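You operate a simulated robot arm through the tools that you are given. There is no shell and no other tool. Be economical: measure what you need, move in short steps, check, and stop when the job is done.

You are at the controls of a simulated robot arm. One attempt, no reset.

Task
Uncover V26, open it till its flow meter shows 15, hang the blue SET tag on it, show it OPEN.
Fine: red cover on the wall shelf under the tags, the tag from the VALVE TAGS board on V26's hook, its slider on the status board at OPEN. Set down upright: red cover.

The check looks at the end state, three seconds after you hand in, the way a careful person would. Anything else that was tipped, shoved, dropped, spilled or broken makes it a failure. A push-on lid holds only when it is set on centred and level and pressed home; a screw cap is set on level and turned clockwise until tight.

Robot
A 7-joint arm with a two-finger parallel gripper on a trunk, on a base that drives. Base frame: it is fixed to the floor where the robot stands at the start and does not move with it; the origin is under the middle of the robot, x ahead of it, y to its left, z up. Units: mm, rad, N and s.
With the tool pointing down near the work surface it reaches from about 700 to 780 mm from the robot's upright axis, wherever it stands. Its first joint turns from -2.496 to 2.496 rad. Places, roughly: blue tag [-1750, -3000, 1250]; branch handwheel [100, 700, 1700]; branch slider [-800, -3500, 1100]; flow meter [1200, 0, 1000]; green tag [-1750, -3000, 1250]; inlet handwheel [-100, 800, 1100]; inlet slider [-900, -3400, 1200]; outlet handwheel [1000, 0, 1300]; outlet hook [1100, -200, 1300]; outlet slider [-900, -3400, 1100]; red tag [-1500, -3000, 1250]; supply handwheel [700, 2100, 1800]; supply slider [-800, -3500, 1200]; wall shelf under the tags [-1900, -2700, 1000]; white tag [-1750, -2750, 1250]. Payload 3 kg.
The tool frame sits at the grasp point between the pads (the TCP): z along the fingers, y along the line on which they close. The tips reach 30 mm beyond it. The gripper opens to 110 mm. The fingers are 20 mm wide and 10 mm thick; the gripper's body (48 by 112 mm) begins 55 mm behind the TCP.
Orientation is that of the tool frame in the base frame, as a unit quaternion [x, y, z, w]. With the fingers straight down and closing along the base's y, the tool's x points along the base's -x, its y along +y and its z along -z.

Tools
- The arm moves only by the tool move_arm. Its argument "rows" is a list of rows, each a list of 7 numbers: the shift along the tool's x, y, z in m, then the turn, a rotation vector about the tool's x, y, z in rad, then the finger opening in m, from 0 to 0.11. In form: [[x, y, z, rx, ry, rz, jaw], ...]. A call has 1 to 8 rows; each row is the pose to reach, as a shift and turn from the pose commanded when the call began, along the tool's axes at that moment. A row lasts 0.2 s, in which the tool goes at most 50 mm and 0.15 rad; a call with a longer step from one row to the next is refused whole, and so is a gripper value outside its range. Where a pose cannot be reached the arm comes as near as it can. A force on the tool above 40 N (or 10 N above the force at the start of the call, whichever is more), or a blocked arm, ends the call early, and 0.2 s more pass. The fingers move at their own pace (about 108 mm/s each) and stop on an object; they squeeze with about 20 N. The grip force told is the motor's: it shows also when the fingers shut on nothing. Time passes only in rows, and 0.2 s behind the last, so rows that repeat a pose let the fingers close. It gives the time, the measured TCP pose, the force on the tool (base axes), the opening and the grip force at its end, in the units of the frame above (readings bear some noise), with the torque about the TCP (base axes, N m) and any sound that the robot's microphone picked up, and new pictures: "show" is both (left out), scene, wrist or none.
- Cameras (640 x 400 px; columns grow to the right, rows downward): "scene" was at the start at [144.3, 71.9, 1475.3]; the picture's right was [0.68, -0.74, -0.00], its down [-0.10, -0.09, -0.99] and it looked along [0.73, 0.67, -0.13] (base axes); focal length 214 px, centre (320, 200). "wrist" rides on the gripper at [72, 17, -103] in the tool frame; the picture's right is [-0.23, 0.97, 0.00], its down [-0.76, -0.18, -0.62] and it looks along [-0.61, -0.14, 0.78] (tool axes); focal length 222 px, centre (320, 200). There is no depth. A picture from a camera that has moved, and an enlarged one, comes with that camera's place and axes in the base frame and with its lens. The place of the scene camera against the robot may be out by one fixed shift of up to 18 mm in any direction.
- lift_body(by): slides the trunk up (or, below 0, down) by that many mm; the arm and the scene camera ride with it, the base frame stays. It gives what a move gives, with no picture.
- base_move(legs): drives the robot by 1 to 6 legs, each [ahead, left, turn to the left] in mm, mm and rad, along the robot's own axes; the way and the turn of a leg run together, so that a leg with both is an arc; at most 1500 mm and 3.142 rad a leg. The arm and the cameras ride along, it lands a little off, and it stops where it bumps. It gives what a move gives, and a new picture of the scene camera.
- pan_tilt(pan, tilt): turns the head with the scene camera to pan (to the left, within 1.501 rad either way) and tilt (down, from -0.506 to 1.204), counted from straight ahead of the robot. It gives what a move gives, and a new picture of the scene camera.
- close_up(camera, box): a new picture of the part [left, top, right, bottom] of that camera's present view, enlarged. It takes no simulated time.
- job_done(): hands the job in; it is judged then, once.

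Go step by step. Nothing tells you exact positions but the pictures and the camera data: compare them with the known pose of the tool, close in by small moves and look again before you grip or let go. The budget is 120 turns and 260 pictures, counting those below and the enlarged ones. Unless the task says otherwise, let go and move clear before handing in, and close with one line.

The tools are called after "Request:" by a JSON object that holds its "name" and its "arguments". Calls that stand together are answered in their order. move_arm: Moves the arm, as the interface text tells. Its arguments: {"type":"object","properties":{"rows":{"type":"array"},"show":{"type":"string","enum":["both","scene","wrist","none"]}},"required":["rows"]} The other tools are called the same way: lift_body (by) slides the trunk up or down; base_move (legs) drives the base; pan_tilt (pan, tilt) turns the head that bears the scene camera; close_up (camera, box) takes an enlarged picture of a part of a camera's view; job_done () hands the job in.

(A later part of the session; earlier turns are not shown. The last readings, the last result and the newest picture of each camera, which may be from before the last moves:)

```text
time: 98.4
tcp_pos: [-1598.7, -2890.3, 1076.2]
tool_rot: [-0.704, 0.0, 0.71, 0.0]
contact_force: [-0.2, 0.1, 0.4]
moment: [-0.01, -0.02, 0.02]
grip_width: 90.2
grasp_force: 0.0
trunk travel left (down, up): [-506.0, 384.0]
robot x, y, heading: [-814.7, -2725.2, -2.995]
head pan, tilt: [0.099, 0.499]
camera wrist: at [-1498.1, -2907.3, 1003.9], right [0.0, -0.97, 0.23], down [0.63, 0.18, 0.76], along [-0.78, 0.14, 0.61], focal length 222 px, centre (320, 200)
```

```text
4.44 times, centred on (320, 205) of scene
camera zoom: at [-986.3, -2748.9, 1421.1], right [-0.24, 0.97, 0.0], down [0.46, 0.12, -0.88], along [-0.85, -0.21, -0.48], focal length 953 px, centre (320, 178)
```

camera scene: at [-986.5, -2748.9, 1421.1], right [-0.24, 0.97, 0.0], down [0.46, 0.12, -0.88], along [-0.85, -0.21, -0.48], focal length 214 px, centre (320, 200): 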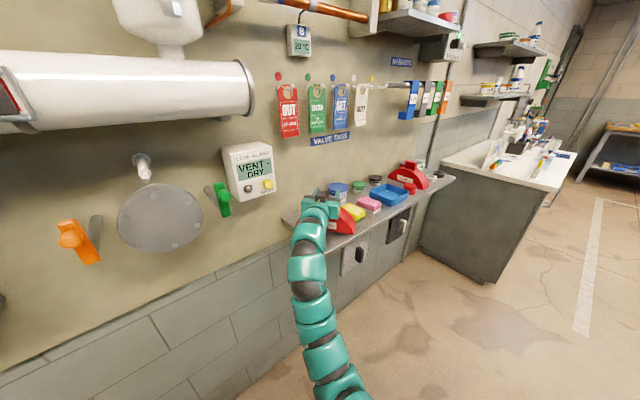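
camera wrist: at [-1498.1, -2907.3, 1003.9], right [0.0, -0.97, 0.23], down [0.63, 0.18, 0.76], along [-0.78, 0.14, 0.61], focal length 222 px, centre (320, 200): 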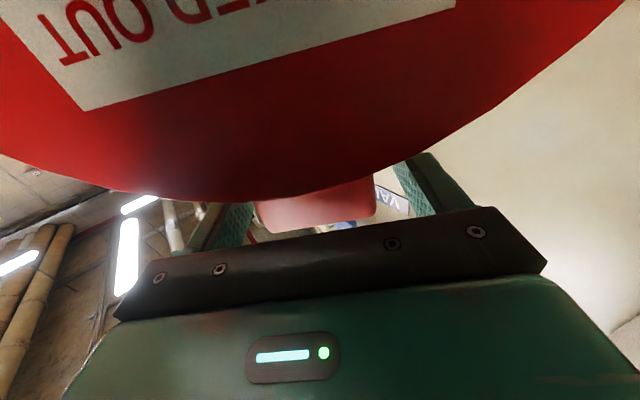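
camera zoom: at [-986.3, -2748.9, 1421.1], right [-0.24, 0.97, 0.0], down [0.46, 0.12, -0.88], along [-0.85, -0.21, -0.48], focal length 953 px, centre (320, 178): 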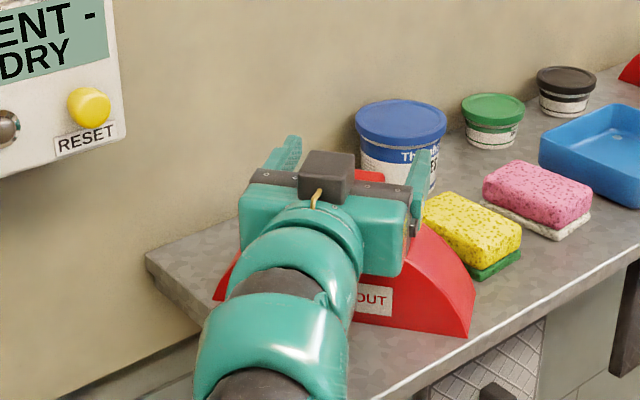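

Request:
{"name": "move_arm", "arguments": {"rows": [[0, 0, -0.02, 0, 0, 0, 0.09], [0, 0, -0.05, 0, 0, 0, 0.09], [0, 0, -0.09, 0, 0, 0, 0.09], [0, 0, -0.13, 0, 0, 0, 0.09], [-0.02, 0, -0.17, 0, 0, 0, 0.09], [-0.04, 0, -0.2, 0, 0, 0, 0.09]], "show": "scene"}}

Request:
{"name": "close_up", "arguments": {"camera": "scene", "box": [260, 160, 380, 250]}}

Request:
{"name": "close_up", "arguments": {"camera": "scene", "box": [260, 60, 380, 150]}}

```text
time: 99.8
tcp_pos: [-1396.5, -2889.2, 1116.6]
tool_rot: [-0.703, -0.001, 0.711, 0.0]
contact_force: [0.0, -0.2, 0.8]
moment: [0.01, 0.0, 0.02]
grip_width: 90.0
grasp_force: 0.1
trunk travel left (down, up): [-506.0, 384.0]
robot x, y, heading: [-815.5, -2721.2, -2.994]
head pan, tilt: [0.099, 0.499]
camera scene: at [-985.9, -2748.8, 1421.2], right [-0.24, 0.97, 0.0], down [0.46, 0.12, -0.88], along [-0.85, -0.21, -0.48], focal length 214 px, centre (320, 200)
```

scene: 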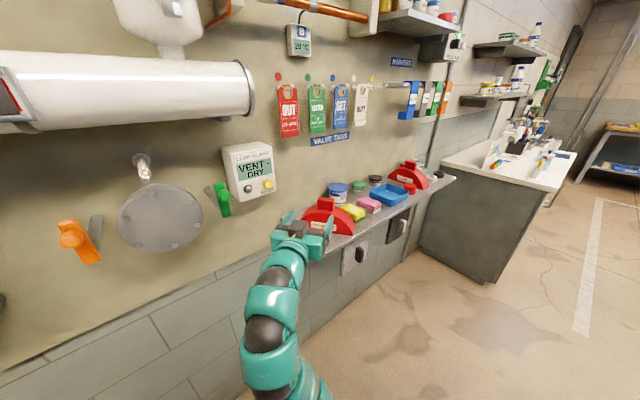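

```text
4.44 times, centred on (320, 205) of scene
camera zoom: at [-985.9, -2748.8, 1421.2], right [-0.24, 0.97, 0.0], down [0.46, 0.12, -0.88], along [-0.85, -0.21, -0.48], focal length 953 px, centre (320, 178)
```

zoom: 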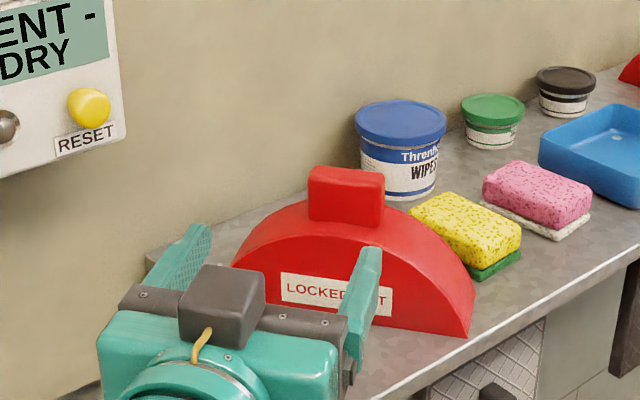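

```text
4.44 times, centred on (320, 105) of scene
camera zoom: at [-985.9, -2748.8, 1421.2], right [-0.24, 0.97, 0.0], down [0.46, 0.12, -0.88], along [-0.85, -0.21, -0.48], focal length 953 px, centre (320, 622)
```

zoom: 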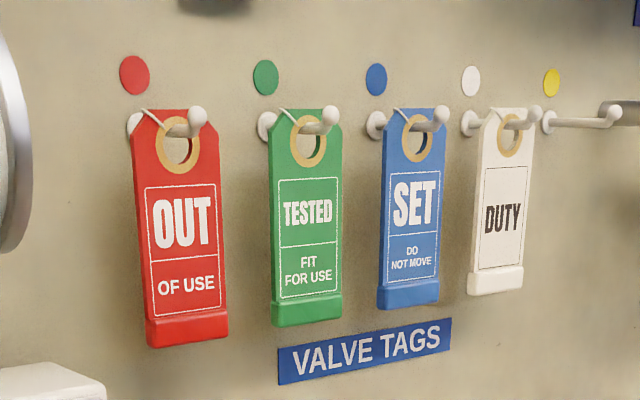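

Cover stands upright on the shelf. Next, with the hand empty, the status board slider; I'll look at it up close.

Request:
{"name": "pan_tilt", "arguments": {"pan": 1.0, "tilt": 0.4}}

Request:
{"name": "close_up", "arguments": {"camera": "scene", "box": [150, 150, 350, 300]}}

```text
time: 101.0
tcp_pos: [-1398.2, -2890.7, 1114.0]
tool_rot: [-0.704, 0.0, 0.711, 0.001]
contact_force: [-0.6, -0.2, -0.1]
moment: [0.01, 0.03, 0.0]
grip_width: 89.7
grasp_force: 0.0
trunk travel left (down, up): [-506.0, 384.0]
robot x, y, heading: [-816.5, -2725.2, -2.994]
head pan, tilt: [1.0, 0.4]
camera scene: at [-936.2, -2811.1, 1430.2], right [-0.91, 0.41, 0.0], down [0.16, 0.35, -0.92], along [-0.38, -0.84, -0.39], focal length 214 px, centre (320, 200)
```

scene: 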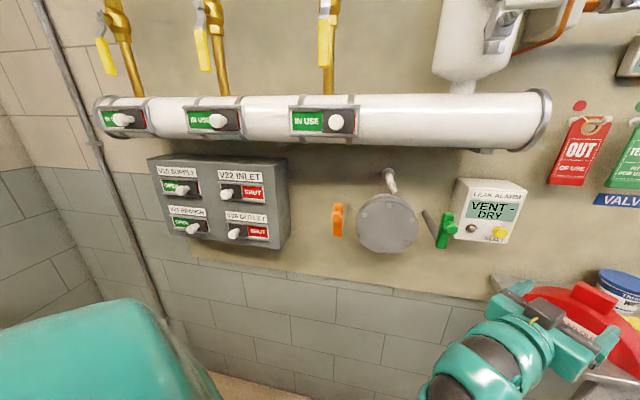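

```text
2.67 times, centred on (250, 225) of scene
camera zoom: at [-936.2, -2811.1, 1430.2], right [-0.91, 0.41, 0.0], down [0.16, 0.35, -0.92], along [-0.38, -0.84, -0.39], focal length 572 px, centre (507, 133)
```

zoom: 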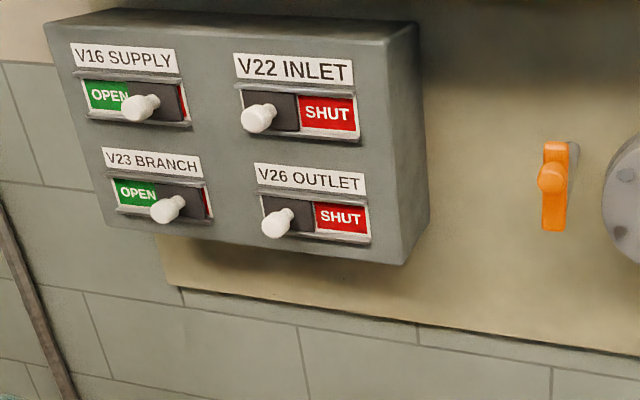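

V26's slider knob is at ≈ (-929,-3392,1103), now on SHUT (left); OPEN is to the right. Back off from the wall and turn to face it squarely.

Request:
{"name": "base_move", "arguments": {"legs": [[-335, 89, 0], [0, 0, 0.79]]}}

Request:
{"name": "pan_tilt", "arguments": {"pan": 0.0, "tilt": 0.3}}

```text
time: 105.4
tcp_pos: [-761.6, -3291.6, 1114.3]
tool_rot: [-0.65, -0.27, 0.656, -0.272]
contact_force: [-0.3, 0.3, 0.3]
moment: [0.0, 0.01, 0.02]
grip_width: 90.2
grasp_force: 0.1
trunk travel left (down, up): [-506.0, 384.0]
robot x, y, heading: [-461.8, -2760.2, -2.213]
head pan, tilt: [1.0, 0.4]
camera scene: at [-484.7, -2903.8, 1430.2], right [-0.94, -0.35, 0.0], down [-0.14, 0.36, -0.92], along [0.33, -0.86, -0.39], focal length 214 px, centre (320, 200)
```

scene: 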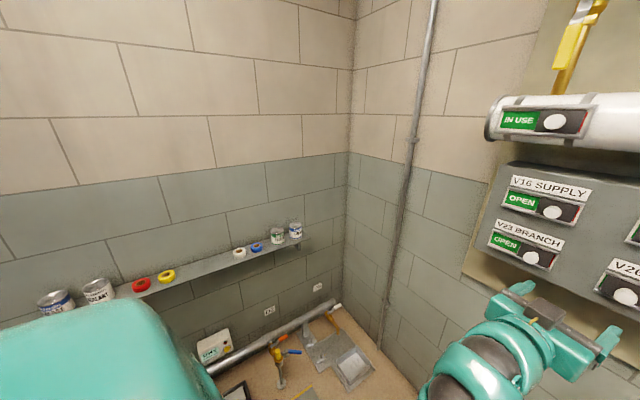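

```text
time: 106.6
tcp_pos: [-761.5, -3293.0, 1114.6]
tool_rot: [-0.649, -0.269, 0.657, -0.272]
contact_force: [-0.2, 0.0, 0.2]
moment: [-0.02, 0.01, -0.02]
grip_width: 89.8
grasp_force: 0.0
trunk travel left (down, up): [-506.0, 384.0]
robot x, y, heading: [-464.9, -2763.3, -2.215]
head pan, tilt: [0.0, 0.3]
camera scene: at [-573.1, -2892.1, 1439.5], right [-0.8, 0.6, 0.0], down [0.18, 0.24, -0.96], along [-0.57, -0.77, -0.3], focal length 214 px, centre (320, 200)
```

scene: 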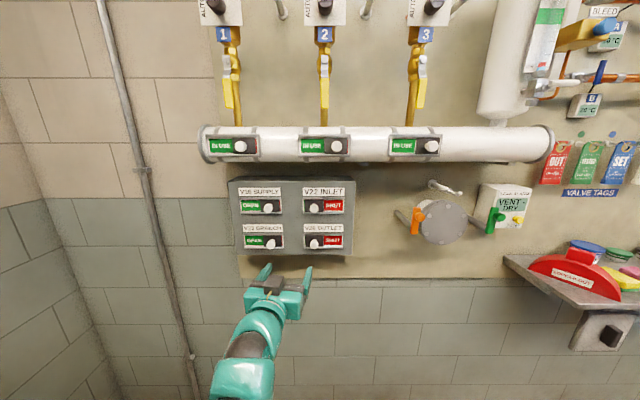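

Request:
{"name": "close_up", "arguments": {"camera": "scene", "box": [220, 170, 370, 290]}}

Request:
{"name": "move_arm", "arguments": {"rows": [[0, 0, -0.02, -0.07, 0, 0, 0.03], [0, 0, -0.04, -0.14, 0, 0, 0.01], [0, -0.02, -0.04, -0.14, 0, 0, 0.0], [0, -0.05, -0.04, -0.14, 0, 0, 0.0], [0, -0.05, -0.04, -0.14, 0, 0, 0.0]]}}

```text
3.33 times, centred on (295, 230) of scene
camera zoom: at [-573.1, -2892.1, 1439.5], right [-0.8, 0.6, 0.0], down [0.18, 0.24, -0.96], along [-0.57, -0.77, -0.3], focal length 715 px, centre (403, 100)
```

zoom: 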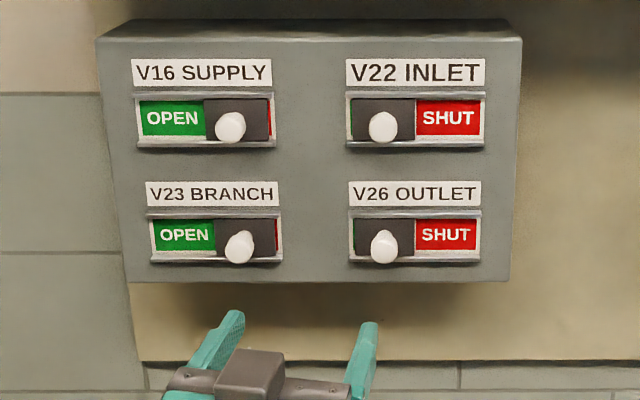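

```text
time: 107.8
tcp_pos: [-759.4, -3256.7, 1118.5]
tool_rot: [-0.63, -0.314, 0.637, -0.316]
contact_force: [0.1, -0.5, 0.0]
moment: [0.02, 0.01, 0.02]
grip_width: 0.1
grasp_force: 20.1
out of reach, approached as far as the arm can: row 3, 4, 5
trunk travel left (down, up): [-506.0, 384.0]
robot x, y, heading: [-462.3, -2763.2, -2.209]
head pan, tilt: [0.0, 0.3]
camera scene: at [-573.0, -2891.7, 1439.5], right [-0.8, 0.6, 0.0], down [0.18, 0.24, -0.96], along [-0.57, -0.77, -0.3], focal length 214 px, centre (320, 200)
camera wrist: at [-685.4, -3185.2, 1045.6], right [0.78, -0.58, 0.23], down [0.24, 0.61, 0.76], along [-0.58, -0.53, 0.62], focal length 222 px, centre (320, 200)
```

scene: 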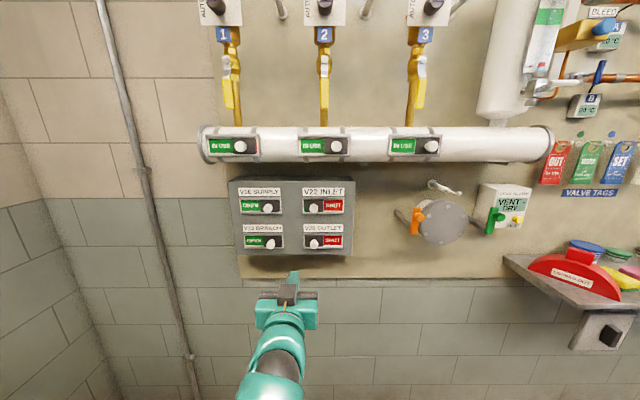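
wrist: 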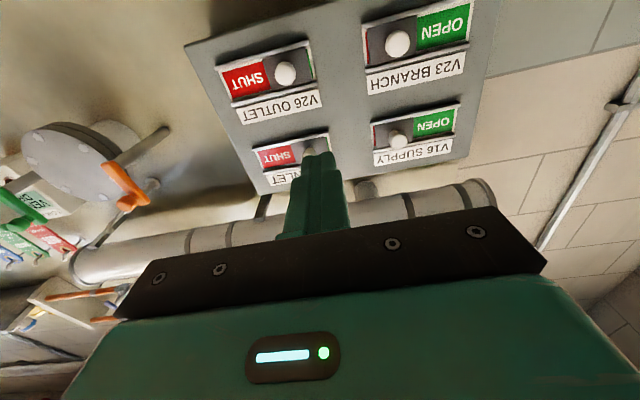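

I'll grip the knob gently and slide it. Move right/down and forward partway, jaw open 50 mm, then check by wrist camera.

Request:
{"name": "move_arm", "arguments": {"rows": [[0.01, -0.01, 0.03, 0, 0, 0, 0.03], [0.02, -0.02, 0.06, 0, 0, 0, 0.05], [0.031, -0.037, 0.09, 0, 0, 0, 0.05], [0.031, -0.037, 0.13, 0, 0, 0, 0.05], [0.031, -0.037, 0.13, 0, 0, 0, 0.05]]}}

Request:
{"name": "close_up", "arguments": {"camera": "scene", "box": [260, 200, 380, 280]}}

```text
time: 109.0
tcp_pos: [-866.7, -3339.4, 1087.5]
tool_rot: [-0.629, -0.314, 0.637, -0.317]
contact_force: [-0.2, -0.6, -0.8]
moment: [-0.03, -0.02, -0.02]
grip_width: 50.2
grasp_force: 0.0
trunk travel left (down, up): [-506.0, 384.0]
robot x, y, heading: [-463.8, -2765.0, -2.208]
head pan, tilt: [0.0, 0.3]
camera scene: at [-573.1, -2892.1, 1439.5], right [-0.8, 0.6, 0.0], down [0.18, 0.24, -0.96], along [-0.57, -0.77, -0.3], focal length 214 px, centre (320, 200)
camera wrist: at [-792.6, -3268.3, 1014.9], right [0.78, -0.58, 0.23], down [0.24, 0.61, 0.76], along [-0.58, -0.53, 0.62], focal length 222 px, centre (320, 200)
```

scene: 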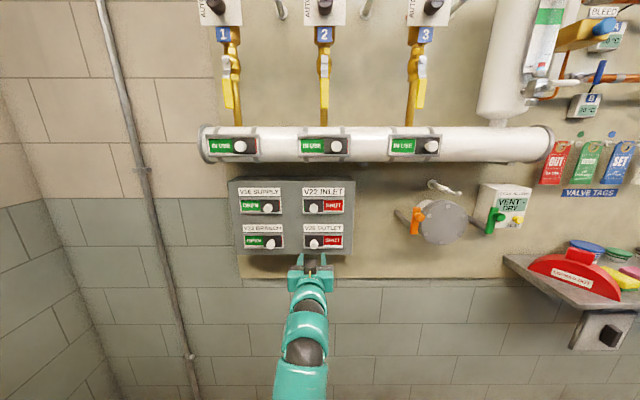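
wrist: 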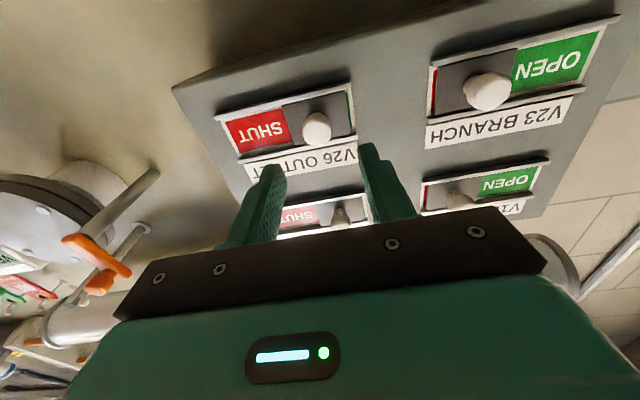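

```text
5.00 times, centred on (320, 240) of scene
camera zoom: at [-573.1, -2892.1, 1439.5], right [-0.8, 0.6, 0.0], down [0.18, 0.24, -0.96], along [-0.57, -0.77, -0.3], focal length 1072 px, centre (320, 0)
```

zoom: 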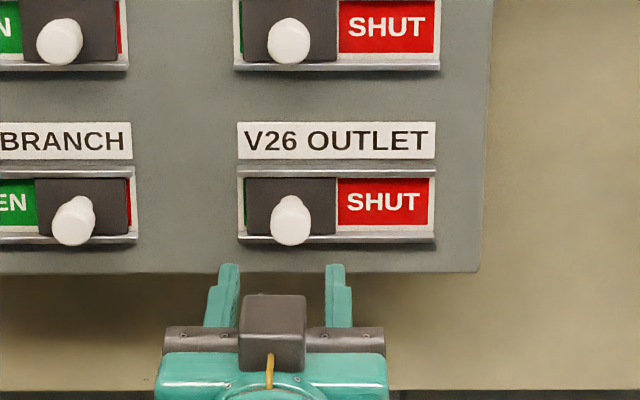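

Wrist triangulation puts the knob tip at (-926,-3411,1089), 93 mm ahead and 4 mm right. Advance 75 mm.

Request:
{"name": "move_arm", "arguments": {"rows": [[0, -0.002, 0.03, 0, 0, 0, 0.05], [-0.001, -0.004, 0.06, 0, 0, 0, 0.05], [-0.001, -0.004, 0.078, 0, 0, 0, 0.05], [-0.001, -0.004, 0.078, 0, 0, 0, 0.05]]}}

Request:
{"name": "close_up", "arguments": {"camera": "scene", "box": [260, 200, 380, 280]}}

```text
time: 110.0
tcp_pos: [-917.5, -3399.4, 1092.0]
tool_rot: [-0.629, -0.314, 0.637, -0.316]
contact_force: [-0.5, -0.1, -0.4]
moment: [-0.01, -0.04, 0.04]
grip_width: 50.1
grasp_force: 0.1
trunk travel left (down, up): [-506.0, 384.0]
robot x, y, heading: [-463.1, -2765.1, -2.213]
head pan, tilt: [0.0, 0.3]
camera scene: at [-573.1, -2892.1, 1439.5], right [-0.8, 0.6, 0.0], down [0.18, 0.24, -0.96], along [-0.57, -0.77, -0.3], focal length 214 px, centre (320, 200)
camera wrist: at [-843.0, -3328.1, 1018.9], right [0.78, -0.59, 0.22], down [0.24, 0.61, 0.76], along [-0.58, -0.53, 0.62], focal length 222 px, centre (320, 200)
```

scene: 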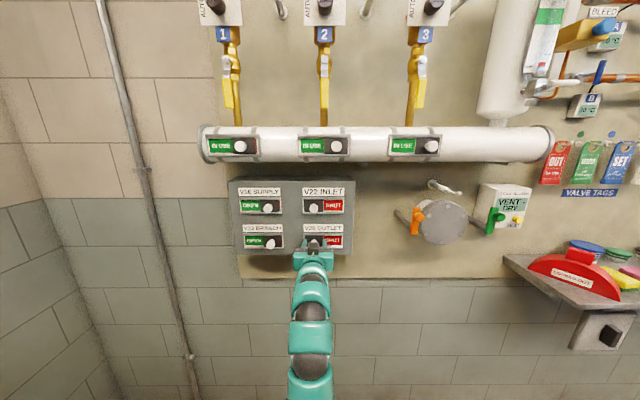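
wrist: 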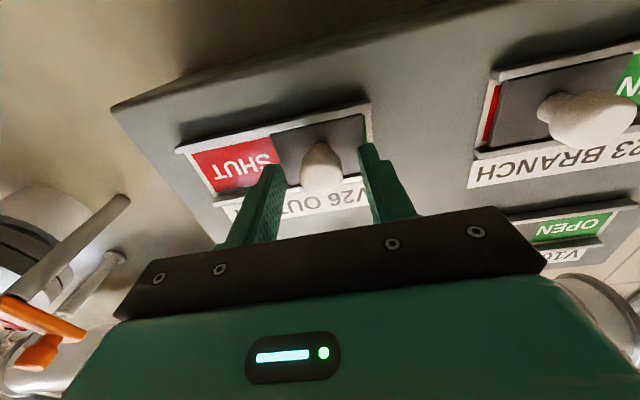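

```text
5.00 times, centred on (320, 240) of scene
camera zoom: at [-573.1, -2892.1, 1439.5], right [-0.8, 0.6, 0.0], down [0.18, 0.24, -0.96], along [-0.57, -0.77, -0.3], focal length 1072 px, centre (320, 0)
```

zoom: 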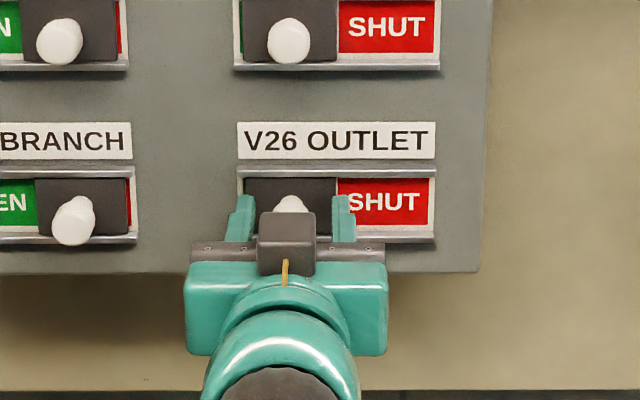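

The knob is between the fingers. Close and slide right 52 mm.

Request:
{"name": "move_arm", "arguments": {"rows": [[0, 0, 0, 0, 0, 0, 0.01], [0, 0, 0, 0, 0, 0, 0.01], [0, 0, 0, 0, 0, 0, 0.01]], "show": "wrist"}}

Request:
{"name": "move_arm", "arguments": {"rows": [[0, -0.01, 0, 0, 0, 0, 0.01], [0, -0.02, 0, 0, 0, 0, 0.01], [0, -0.03, 0, 0, 0, 0, 0.01], [0, -0.03, 0, 0, 0, 0, 0.01]], "show": "wrist"}}

```text
time: 110.8
tcp_pos: [-916.9, -3398.9, 1091.3]
tool_rot: [-0.629, -0.315, 0.636, -0.317]
contact_force: [-1.5, -2.7, 1.1]
moment: [0.08, -0.04, 0.18]
grip_width: 24.8
grasp_force: 45.0
trunk travel left (down, up): [-506.0, 384.0]
robot x, y, heading: [-468.5, -2761.1, -2.211]
head pan, tilt: [0.0, 0.3]
camera wrist: at [-842.7, -3328.3, 1018.8], right [0.78, -0.58, 0.23], down [0.24, 0.61, 0.76], along [-0.58, -0.54, 0.62], focal length 222 px, centre (320, 200)
```

wrist: 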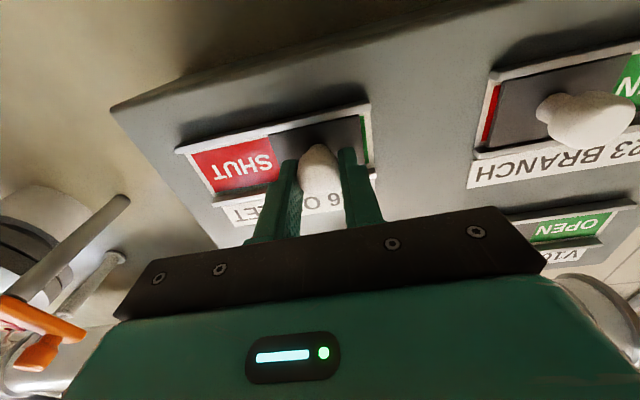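

```text
time: 111.8
tcp_pos: [-941.6, -3379.8, 1090.4]
tool_rot: [-0.628, -0.314, 0.637, -0.317]
contact_force: [-17.1, -22.9, 19.6]
moment: [-0.3, 0.2, 0.22]
grip_width: 25.2
grasp_force: 45.4
trunk travel left (down, up): [-506.0, 384.0]
robot x, y, heading: [-467.6, -2764.8, -2.208]
head pan, tilt: [0.0, 0.3]
camera wrist: at [-868.2, -3309.5, 1018.6], right [0.78, -0.59, 0.23], down [0.24, 0.61, 0.75], along [-0.58, -0.53, 0.62], focal length 222 px, centre (320, 200)
```

wrist: 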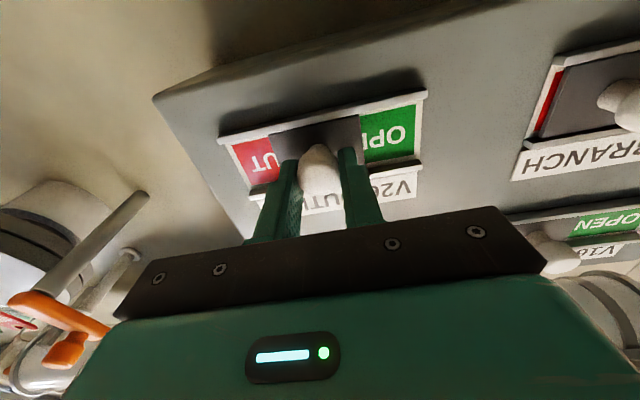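

It's sliding; side force shows my line drifts slightly off the slide, so I add a small inward/upward correction and finish the travel.

Request:
{"name": "move_arm", "arguments": {"rows": [[-0.001, 0, 0.003, 0, 0, 0, 0.01], [-0.002, -0.007, 0.004, 0, 0, 0, 0.01], [-0.002, -0.014, 0.005, 0, 0, 0, 0.01], [-0.002, -0.02, 0.005, 0, 0, 0, 0.01], [-0.002, -0.02, 0.005, 0, 0, 0, 0.01]], "show": "both"}}

Request:
{"name": "close_up", "arguments": {"camera": "scene", "box": [220, 170, 370, 290]}}

```text
time: 113.0
tcp_pos: [-959.4, -3369.9, 1093.3]
tool_rot: [-0.63, -0.314, 0.636, -0.315]
contact_force: [17.6, 23.0, -24.3]
moment: [0.31, -0.24, 0.15]
grip_width: 24.9
grasp_force: 44.6
trunk travel left (down, up): [-506.0, 384.0]
robot x, y, heading: [-463.1, -2762.4, -2.208]
head pan, tilt: [0.0, 0.3]
camera scene: at [-572.4, -2890.7, 1439.5], right [-0.8, 0.6, 0.0], down [0.18, 0.24, -0.96], along [-0.57, -0.77, -0.29], focal length 214 px, centre (320, 200)
camera wrist: at [-885.7, -3299.3, 1020.5], right [0.78, -0.58, 0.22], down [0.24, 0.61, 0.76], along [-0.58, -0.54, 0.61], focal length 222 px, centre (320, 200)
```

scene: 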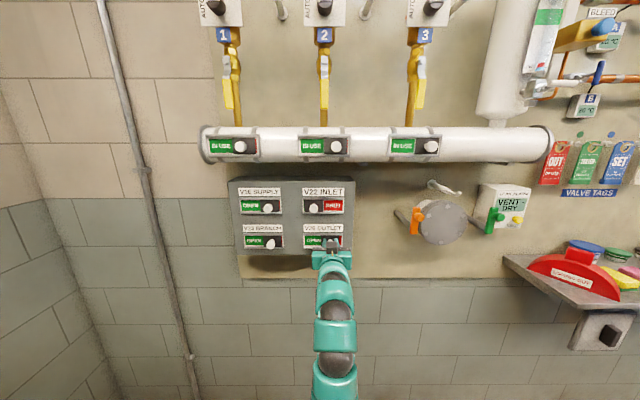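
wrist: 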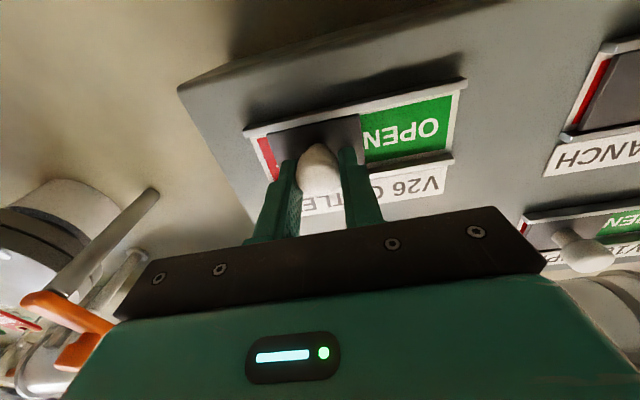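

```text
3.33 times, centred on (295, 230) of scene
camera zoom: at [-572.4, -2890.7, 1439.5], right [-0.8, 0.6, 0.0], down [0.18, 0.24, -0.96], along [-0.57, -0.77, -0.29], focal length 715 px, centre (403, 100)
```

zoom: 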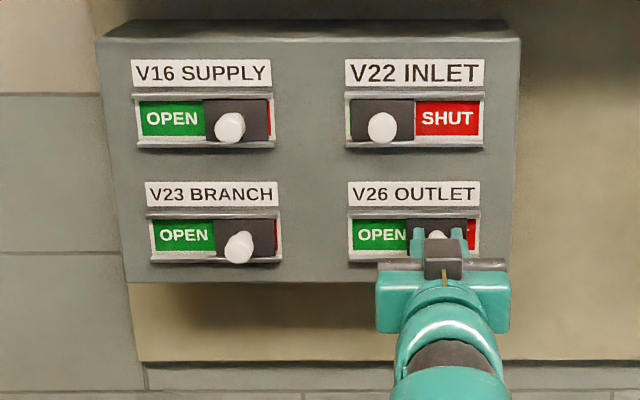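

Nearly there; relax the correction and push the last few mm.

Request:
{"name": "move_arm", "arguments": {"rows": [[0.001, -0.002, -0.003, 0, 0, 0, 0.01], [0.001, -0.005, -0.003, 0, 0, 0, 0.01], [0.001, -0.008, -0.003, 0, 0, 0, 0.01], [0.001, -0.008, -0.003, 0, 0, 0, 0.01]], "show": "wrist"}}

Request:
{"name": "close_up", "arguments": {"camera": "wrist", "box": [200, 60, 480, 230]}}

```text
time: 114.0
tcp_pos: [-965.6, -3365.7, 1092.5]
tool_rot: [-0.627, -0.314, 0.637, -0.318]
contact_force: [-17.7, -29.4, 16.4]
moment: [-0.29, 0.17, 0.15]
grip_width: 25.2
grasp_force: 44.6
trunk travel left (down, up): [-506.0, 384.0]
robot x, y, heading: [-465.5, -2761.7, -2.211]
head pan, tilt: [0.0, 0.3]
camera wrist: at [-891.7, -3295.2, 1020.0], right [0.78, -0.58, 0.23], down [0.24, 0.61, 0.75], along [-0.58, -0.53, 0.62], focal length 222 px, centre (320, 200)
```

wrist: 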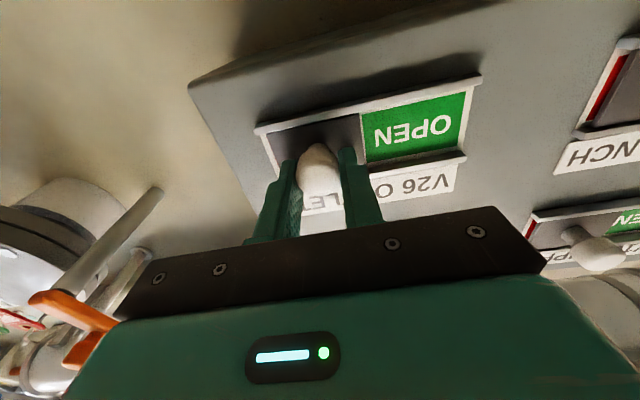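

```text
2.29 times, centred on (340, 145) of wrist
camera zoom: at [-891.7, -3295.2, 1020.0], right [0.78, -0.58, 0.23], down [0.24, 0.61, 0.75], along [-0.58, -0.53, 0.62], focal length 508 px, centre (274, 326)
```

zoom: 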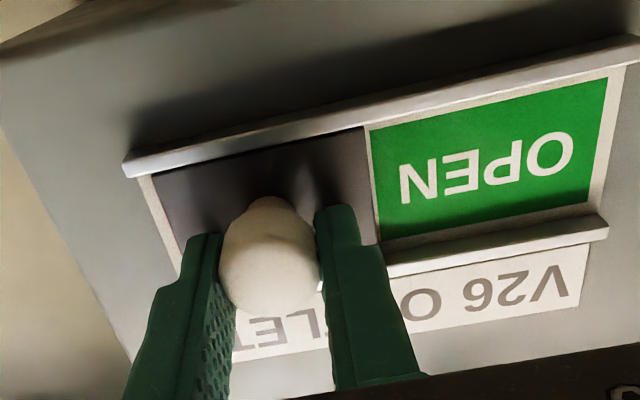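

OPEN fully shown. Open the fingers and back away.

Request:
{"name": "move_arm", "arguments": {"rows": [[-0.001, 0, 0.002, 0, 0, 0, 0.01], [-0.001, 0, 0.002, 0, 0, 0, 0.05], [-0.001, 0, 0.002, 0, 0, 0, 0.05], [-0.001, 0, -0.03, 0, 0, 0, 0.05], [-0.001, 0, -0.07, 0, 0, 0, 0.05], [-0.001, 0, -0.11, 0, 0, 0, 0.05], [-0.001, 0, -0.15, 0, 0, 0, 0.05], [-0.001, 0, -0.18, 0, 0, 0, 0.05]], "show": "scene"}}

Request:
{"name": "close_up", "arguments": {"camera": "scene", "box": [220, 170, 370, 290]}}

Request:
{"name": "close_up", "arguments": {"camera": "scene", "box": [520, 110, 640, 210]}}

```text
time: 115.8
tcp_pos: [-899.4, -3278.0, 1095.0]
tool_rot: [-0.629, -0.315, 0.636, -0.317]
contact_force: [-0.2, -0.6, 0.2]
moment: [0.01, -0.05, 0.05]
grip_width: 50.0
grasp_force: 0.1
out of reach, approached as far as the arm can: row 7, 8
trunk travel left (down, up): [-506.0, 384.0]
robot x, y, heading: [-467.3, -2762.3, -2.213]
head pan, tilt: [0.0, 0.3]
camera scene: at [-573.2, -2892.2, 1439.5], right [-0.8, 0.6, 0.0], down [0.18, 0.24, -0.96], along [-0.57, -0.77, -0.3], focal length 214 px, centre (320, 200)
```

scene: 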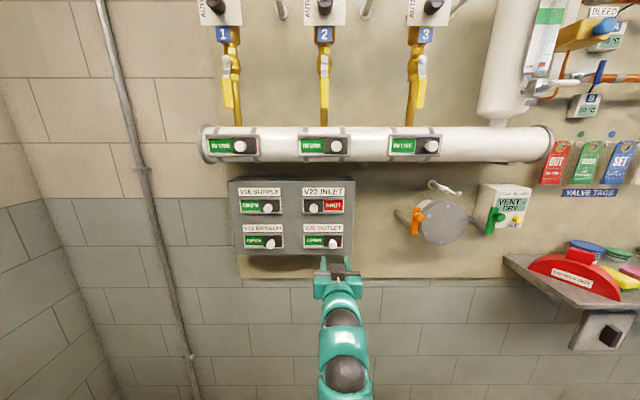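

```text
3.33 times, centred on (295, 230) of scene
camera zoom: at [-573.2, -2892.2, 1439.5], right [-0.8, 0.6, 0.0], down [0.18, 0.24, -0.96], along [-0.57, -0.77, -0.3], focal length 715 px, centre (403, 100)
```

zoom: 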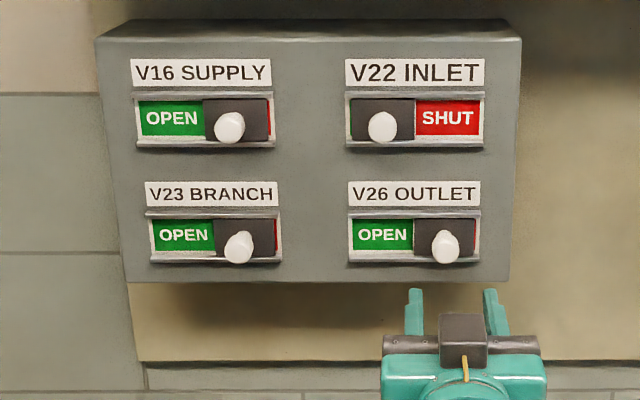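

```text
4.00 times, centred on (580, 160) of scene
camera zoom: at [-573.2, -2892.2, 1439.5], right [-0.8, 0.6, 0.0], down [0.18, 0.24, -0.96], along [-0.57, -0.77, -0.3], focal length 858 px, centre (-720, 360)
```

zoom: 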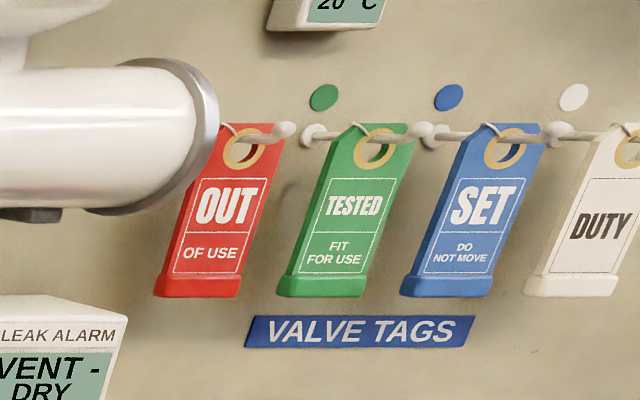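

V26 shows OPEN like its neighbours. Next, the blue SET tag at about (-1788,-2873, ring z≈1397). Back off, raise, and shift right along the wall.

Request:
{"name": "base_move", "arguments": {"legs": [[-130, 0, 0], [0, -1000, 0]]}}

Request:
{"name": "lift_body", "arguments": {"by": 200}}

Request:
{"name": "pan_tilt", "arguments": {"pan": 0.0, "tilt": 0.3}}

Request:
{"name": "close_up", "arguments": {"camera": "scene", "box": [240, 140, 400, 260]}}

```text
time: 121.9
tcp_pos: [-1622.1, -2583.3, 1094.9]
tool_rot: [-0.628, -0.316, 0.636, -0.318]
contact_force: [-0.4, 0.1, -0.3]
moment: [0.01, -0.02, 0.0]
grip_width: 49.9
grasp_force: 0.0
trunk travel left (down, up): [-506.0, 384.0]
robot x, y, heading: [-1190.0, -2063.6, -2.213]
head pan, tilt: [0.0, 0.3]
camera scene: at [-1297.9, -2197.3, 1439.5], right [-0.81, 0.59, 0.0], down [0.18, 0.24, -0.96], along [-0.57, -0.77, -0.3], focal length 214 px, centre (320, 200)
```

scene: 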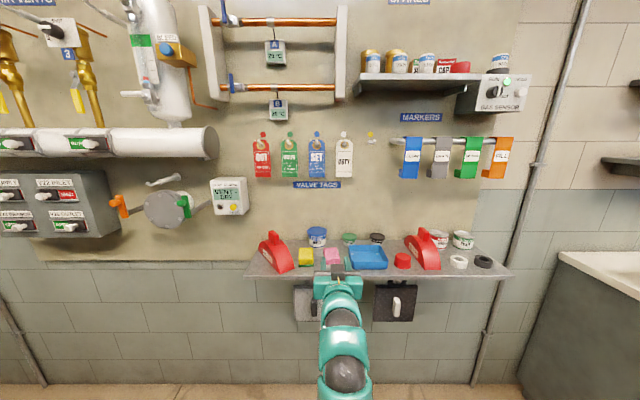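

```text
time: 124.0
tcp_pos: [-1622.8, -2583.5, 1294.2]
tool_rot: [-0.629, -0.316, 0.636, -0.317]
contact_force: [0.5, 0.1, 0.3]
moment: [-0.03, -0.06, 0.0]
grip_width: 50.0
grasp_force: 0.2
trunk travel left (down, up): [-706.0, 184.0]
robot x, y, heading: [-1190.2, -2067.9, -2.21]
head pan, tilt: [0.0, 0.3]
```

```text
time: 124.7
tcp_pos: [-1622.7, -2583.6, 1294.6]
tool_rot: [-0.629, -0.315, 0.636, -0.317]
contact_force: [1.1, 0.5, 0.1]
moment: [0.03, -0.01, -0.02]
grip_width: 50.1
grasp_force: 0.0
trunk travel left (down, up): [-706.0, 184.0]
robot x, y, heading: [-1191.3, -2070.5, -2.202]
head pan, tilt: [0.0, 0.3]
camera scene: at [-1297.8, -2197.4, 1639.5], right [-0.81, 0.59, 0.0], down [0.18, 0.24, -0.96], along [-0.57, -0.77, -0.3], focal length 214 px, centre (320, 200)
```

scene: 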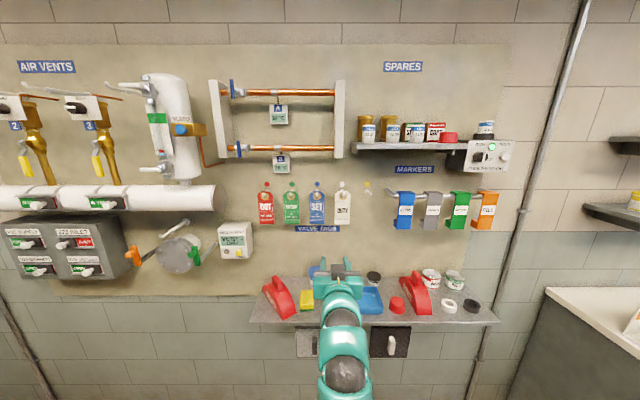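

```text
3.33 times, centred on (320, 200) of scene
camera zoom: at [-1297.8, -2197.4, 1639.5], right [-0.81, 0.59, 0.0], down [0.18, 0.24, -0.96], along [-0.57, -0.77, -0.3], focal length 715 px, centre (320, 200)
```

zoom: 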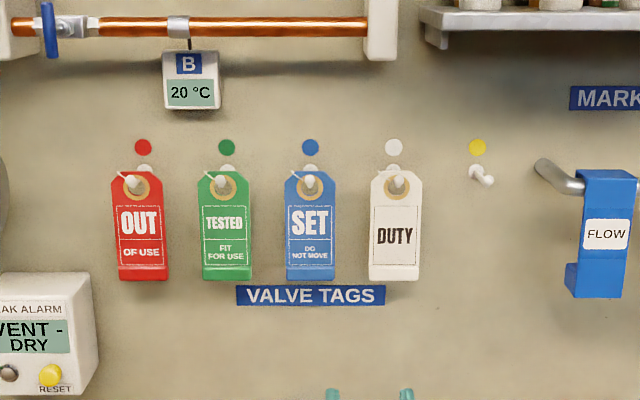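

Depth estimates from the scene camera vary; use the wrist camera for the tag.

Request:
{"name": "move_arm", "arguments": {"rows": [[0, 0, 0, 0, 0, 0, 0.09], [0, 0, 0, 0, 0, 0, 0.09]], "show": "wrist"}}

Request:
{"name": "close_up", "arguments": {"camera": "wrist", "box": [240, 0, 400, 130]}}

```text
time: 125.2
tcp_pos: [-1623.4, -2583.6, 1294.1]
tool_rot: [-0.628, -0.316, 0.636, -0.318]
contact_force: [0.3, -0.7, 0.3]
moment: [-0.01, -0.01, -0.01]
grip_width: 90.0
grasp_force: 0.0
trunk travel left (down, up): [-706.0, 184.0]
robot x, y, heading: [-1189.8, -2069.4, -2.207]
head pan, tilt: [0.0, 0.3]
camera wrist: at [-1548.8, -2512.0, 1221.4], right [0.78, -0.58, 0.22], down [0.24, 0.61, 0.76], along [-0.58, -0.54, 0.62], focal length 222 px, centre (320, 200)
```

wrist: 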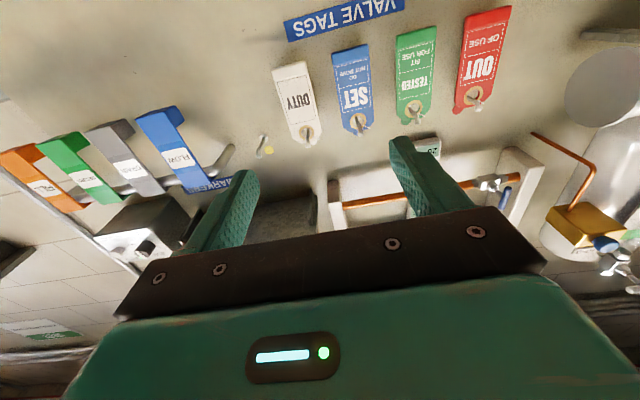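

```text
3.08 times, centred on (320, 65) of wrist
camera zoom: at [-1548.8, -2512.0, 1221.4], right [0.78, -0.58, 0.22], down [0.24, 0.61, 0.76], along [-0.58, -0.54, 0.62], focal length 684 px, centre (320, 615)
```

zoom: 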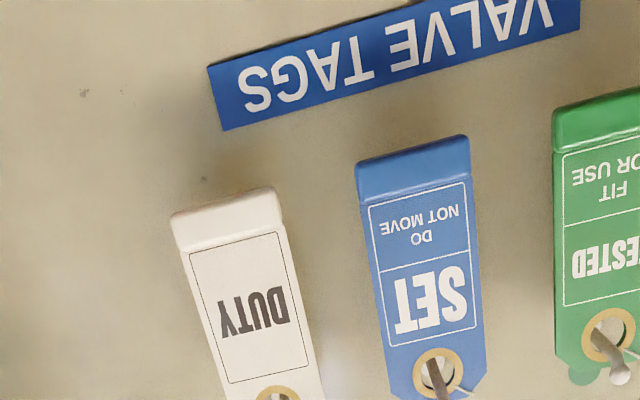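

Ring of the SET tag: (-1783,-2888,1394); tag hangs down to ~1275. Drive 230 mm closer and 56 mm left.

Request:
{"name": "base_move", "arguments": {"legs": [[225, 54, 0]]}}

Request:
{"name": "move_arm", "arguments": {"rows": [[-0.01, 0, 0, 0, 0, 0, 0.085], [-0.018, 0, 0, 0, 0, 0, 0.085], [-0.018, 0, 0, 0, 0, 0, 0.085]], "show": "wrist"}}

Request:
{"name": "close_up", "arguments": {"camera": "wrist", "box": [240, 0, 440, 150]}}

```text
time: 127.0
tcp_pos: [-1713.8, -2795.5, 1293.8]
tool_rot: [-0.629, -0.314, 0.637, -0.316]
contact_force: [-0.9, -0.6, -0.7]
moment: [-0.02, 0.0, -0.01]
grip_width: 90.0
grasp_force: 0.1
trunk travel left (down, up): [-706.0, 184.0]
robot x, y, heading: [-1276.5, -2278.6, -2.202]
head pan, tilt: [0.0, 0.3]
camera scene: at [-1388.2, -2410.2, 1639.3], right [-0.8, 0.6, 0.0], down [0.18, 0.24, -0.95], along [-0.57, -0.77, -0.3], focal length 214 px, centre (320, 200)
```

scene: 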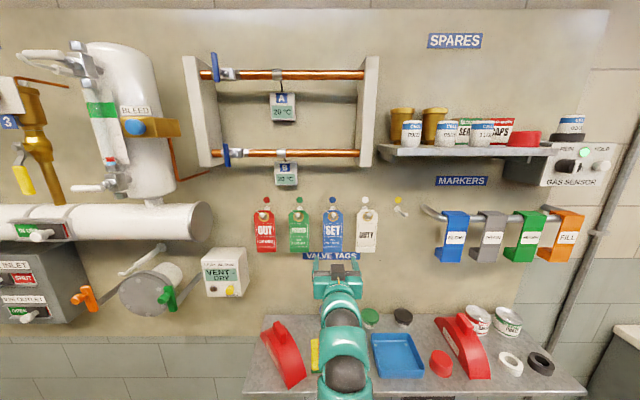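

```text
time: 127.8
tcp_pos: [-1712.8, -2794.6, 1312.3]
tool_rot: [-0.629, -0.315, 0.636, -0.316]
contact_force: [-0.4, -0.2, 0.2]
moment: [0.01, 0.0, -0.01]
grip_width: 85.2
grasp_force: 0.0
trunk travel left (down, up): [-706.0, 184.0]
robot x, y, heading: [-1282.8, -2278.8, -2.206]
head pan, tilt: [0.0, 0.3]
camera wrist: at [-1639.7, -2723.1, 1239.3], right [0.78, -0.58, 0.22], down [0.24, 0.61, 0.76], along [-0.58, -0.54, 0.61], focal length 222 px, centre (320, 200)
```

wrist: 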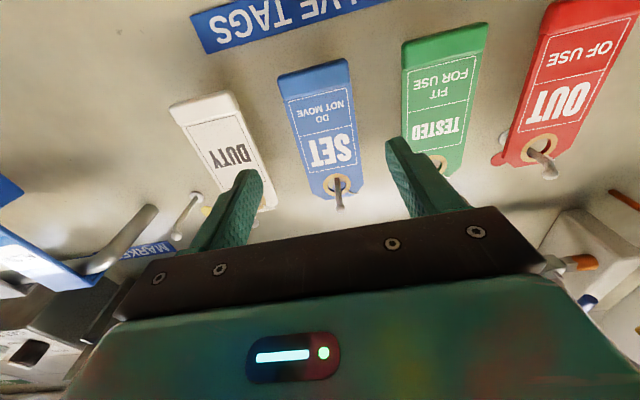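

```text
2.67 times, centred on (340, 75) of wrist
camera zoom: at [-1639.7, -2723.1, 1239.3], right [0.78, -0.58, 0.22], down [0.24, 0.61, 0.76], along [-0.58, -0.54, 0.61], focal length 592 px, centre (267, 533)
```

zoom: 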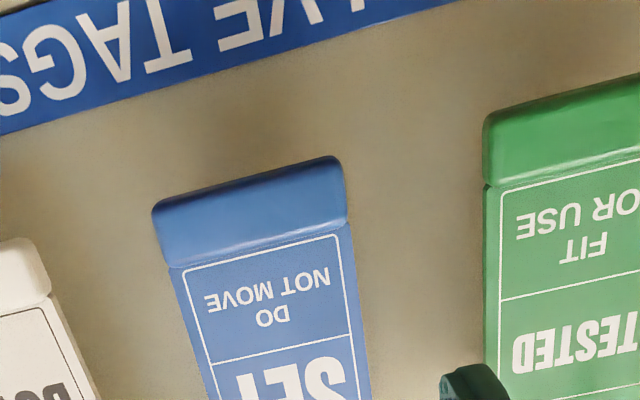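

Aligned within 2 mm. Advance ~103 mm so the fingertips straddle the tag just past its plane.

Request:
{"name": "move_arm", "arguments": {"rows": [[0, 0.002, 0.03, 0, 0, 0, 0.085], [0, 0.002, 0.06, 0, 0, 0, 0.085], [0, 0.002, 0.085, 0, 0, 0, 0.085], [0, 0.002, 0.1, 0, 0, 0, 0.085], [0, 0.002, 0.1, 0, 0, 0, 0.085]]}}

Request:
{"name": "close_up", "arguments": {"camera": "scene", "box": [270, 180, 400, 290]}}

```text
time: 129.0
tcp_pos: [-1772.0, -2875.2, 1312.5]
tool_rot: [-0.63, -0.314, 0.636, -0.316]
contact_force: [-0.3, 0.5, -0.2]
moment: [0.03, 0.02, -0.01]
grip_width: 84.9
grasp_force: 0.0
trunk travel left (down, up): [-706.0, 184.0]
robot x, y, heading: [-1280.3, -2276.8, -2.211]
head pan, tilt: [0.0, 0.3]
camera scene: at [-1387.6, -2408.9, 1639.5], right [-0.8, 0.6, 0.0], down [0.18, 0.24, -0.96], along [-0.57, -0.77, -0.3], focal length 214 px, centre (320, 200)
camera wrist: at [-1697.9, -2803.7, 1240.5], right [0.78, -0.58, 0.23], down [0.24, 0.61, 0.76], along [-0.58, -0.54, 0.62], focal length 222 px, centre (320, 200)
```

scene: 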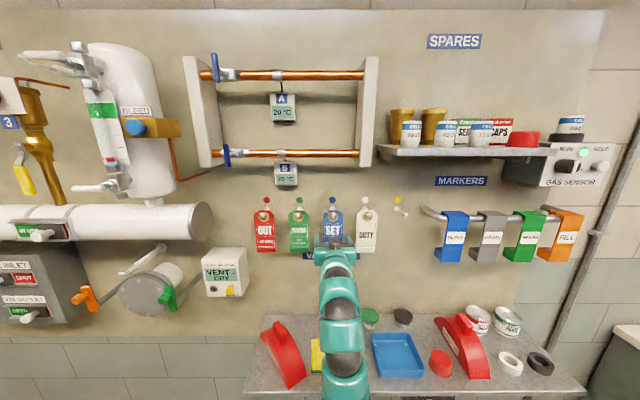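
wrist: 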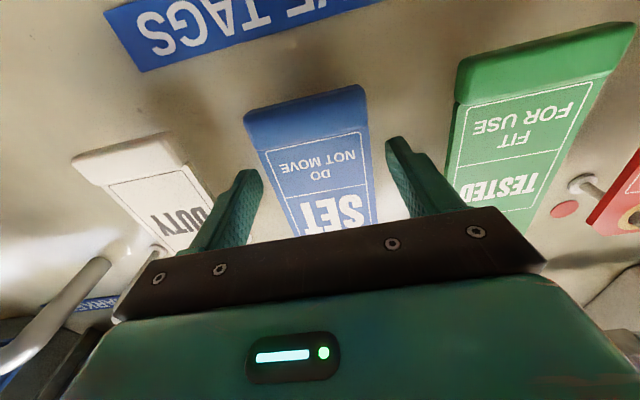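

```text
3.64 times, centred on (335, 235) of scene
camera zoom: at [-1387.6, -2408.9, 1639.5], right [-0.8, 0.6, 0.0], down [0.18, 0.24, -0.96], along [-0.57, -0.77, -0.3], focal length 780 px, centre (266, 73)
```

zoom: 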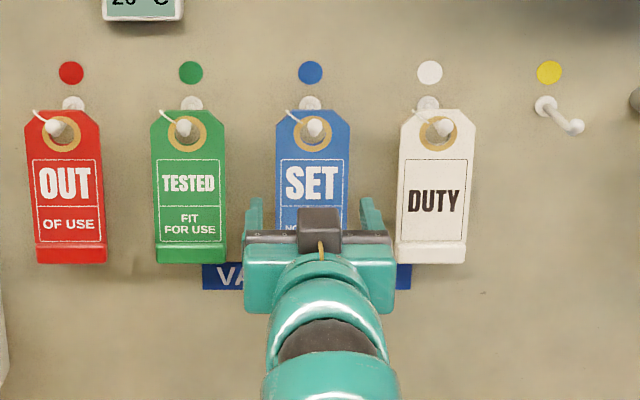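

Advance 12 mm more and close on the tag.

Request:
{"name": "move_arm", "arguments": {"rows": [[0, 0, 0.012, 0, 0, 0, 0.085], [0, 0, 0.012, 0, 0, 0, 0.065], [0, 0, 0.012, 0, 0, 0, 0.04], [0, 0, 0.012, 0, 0, 0, 0.04], [0, 0, 0.012, 0, 0, 0, 0.04]]}}

Request:
{"name": "close_up", "arguments": {"camera": "scene", "box": [270, 180, 400, 290]}}

```text
time: 130.2
tcp_pos: [-1778.0, -2884.3, 1312.3]
tool_rot: [-0.63, -0.314, 0.636, -0.316]
contact_force: [-0.3, 0.4, -0.6]
moment: [-0.02, -0.02, -0.01]
grip_width: 61.0
grasp_force: 20.1
trunk travel left (down, up): [-706.0, 184.0]
robot x, y, heading: [-1278.7, -2277.4, -2.206]
head pan, tilt: [0.0, 0.3]
camera scene: at [-1387.7, -2408.9, 1639.5], right [-0.8, 0.6, 0.0], down [0.18, 0.24, -0.96], along [-0.57, -0.77, -0.3], focal length 214 px, centre (320, 200)
camera wrist: at [-1704.5, -2813.2, 1240.8], right [0.78, -0.58, 0.22], down [0.24, 0.61, 0.76], along [-0.58, -0.54, 0.62], focal length 222 px, centre (320, 200)
```

scene: 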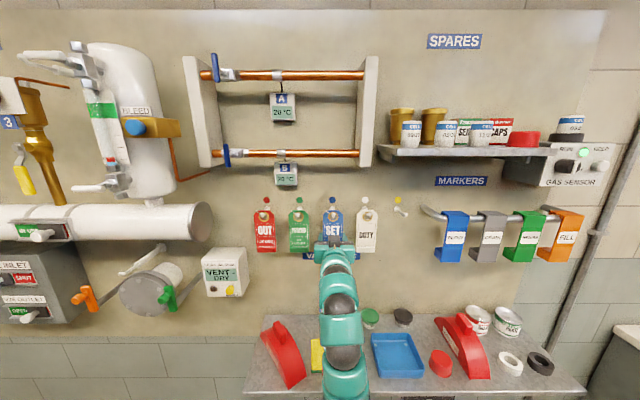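
wrist: 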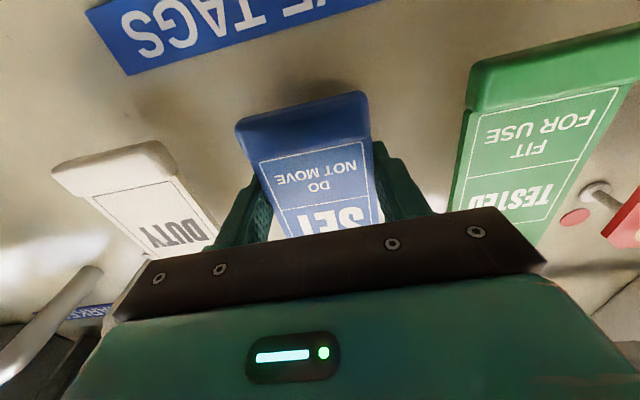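

```text
3.64 times, centred on (335, 235) of scene
camera zoom: at [-1387.7, -2408.9, 1639.5], right [-0.8, 0.6, 0.0], down [0.18, 0.24, -0.96], along [-0.57, -0.77, -0.3], focal length 780 px, centre (266, 73)
```

zoom: 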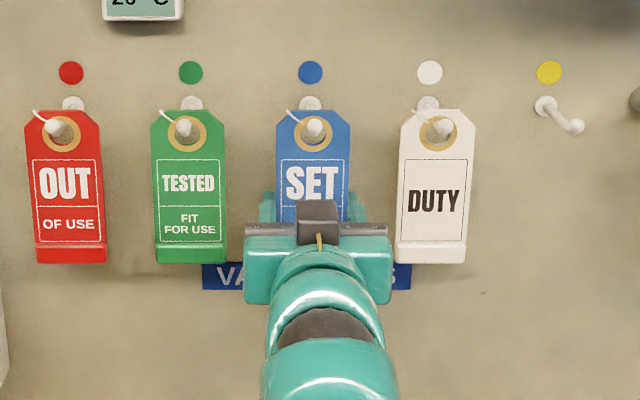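

Gripped at 61 mm. The knob sits ~15 mm above the hole centre, so lift ~14 mm and look before pulling.

Request:
{"name": "move_arm", "arguments": {"rows": [[-0.007, 0, 0, 0, 0, 0, 0.04], [-0.014, 0, 0, 0, 0, 0, 0.04], [-0.014, 0, 0, 0, 0, 0, 0.04]], "show": "none"}}

Request:
{"name": "close_up", "arguments": {"camera": "scene", "box": [300, 180, 370, 240]}}

```text
time: 131.0
tcp_pos: [-1777.8, -2883.7, 1326.4]
tool_rot: [-0.629, -0.315, 0.636, -0.316]
contact_force: [0.4, 0.5, 0.0]
moment: [-0.01, 0.0, 0.0]
grip_width: 60.6
grasp_force: 20.3
trunk travel left (down, up): [-706.0, 184.0]
robot x, y, heading: [-1275.0, -2279.3, -2.206]
head pan, tilt: [0.0, 0.3]
```

```text
6.67 times, centred on (335, 210) of scene
camera zoom: at [-1387.7, -2408.9, 1639.5], right [-0.8, 0.6, 0.0], down [0.18, 0.24, -0.96], along [-0.57, -0.77, -0.3], focal length 1430 px, centre (220, 133)
```

zoom: 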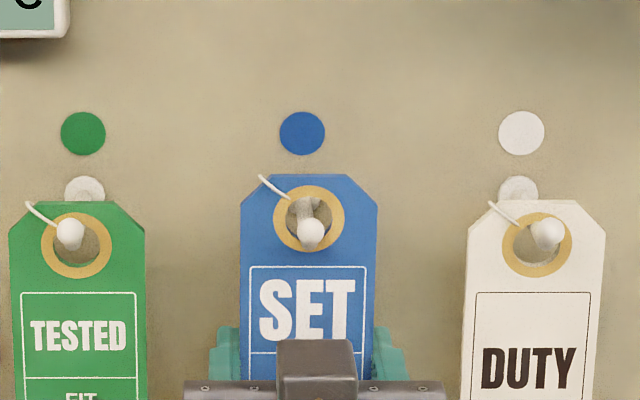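

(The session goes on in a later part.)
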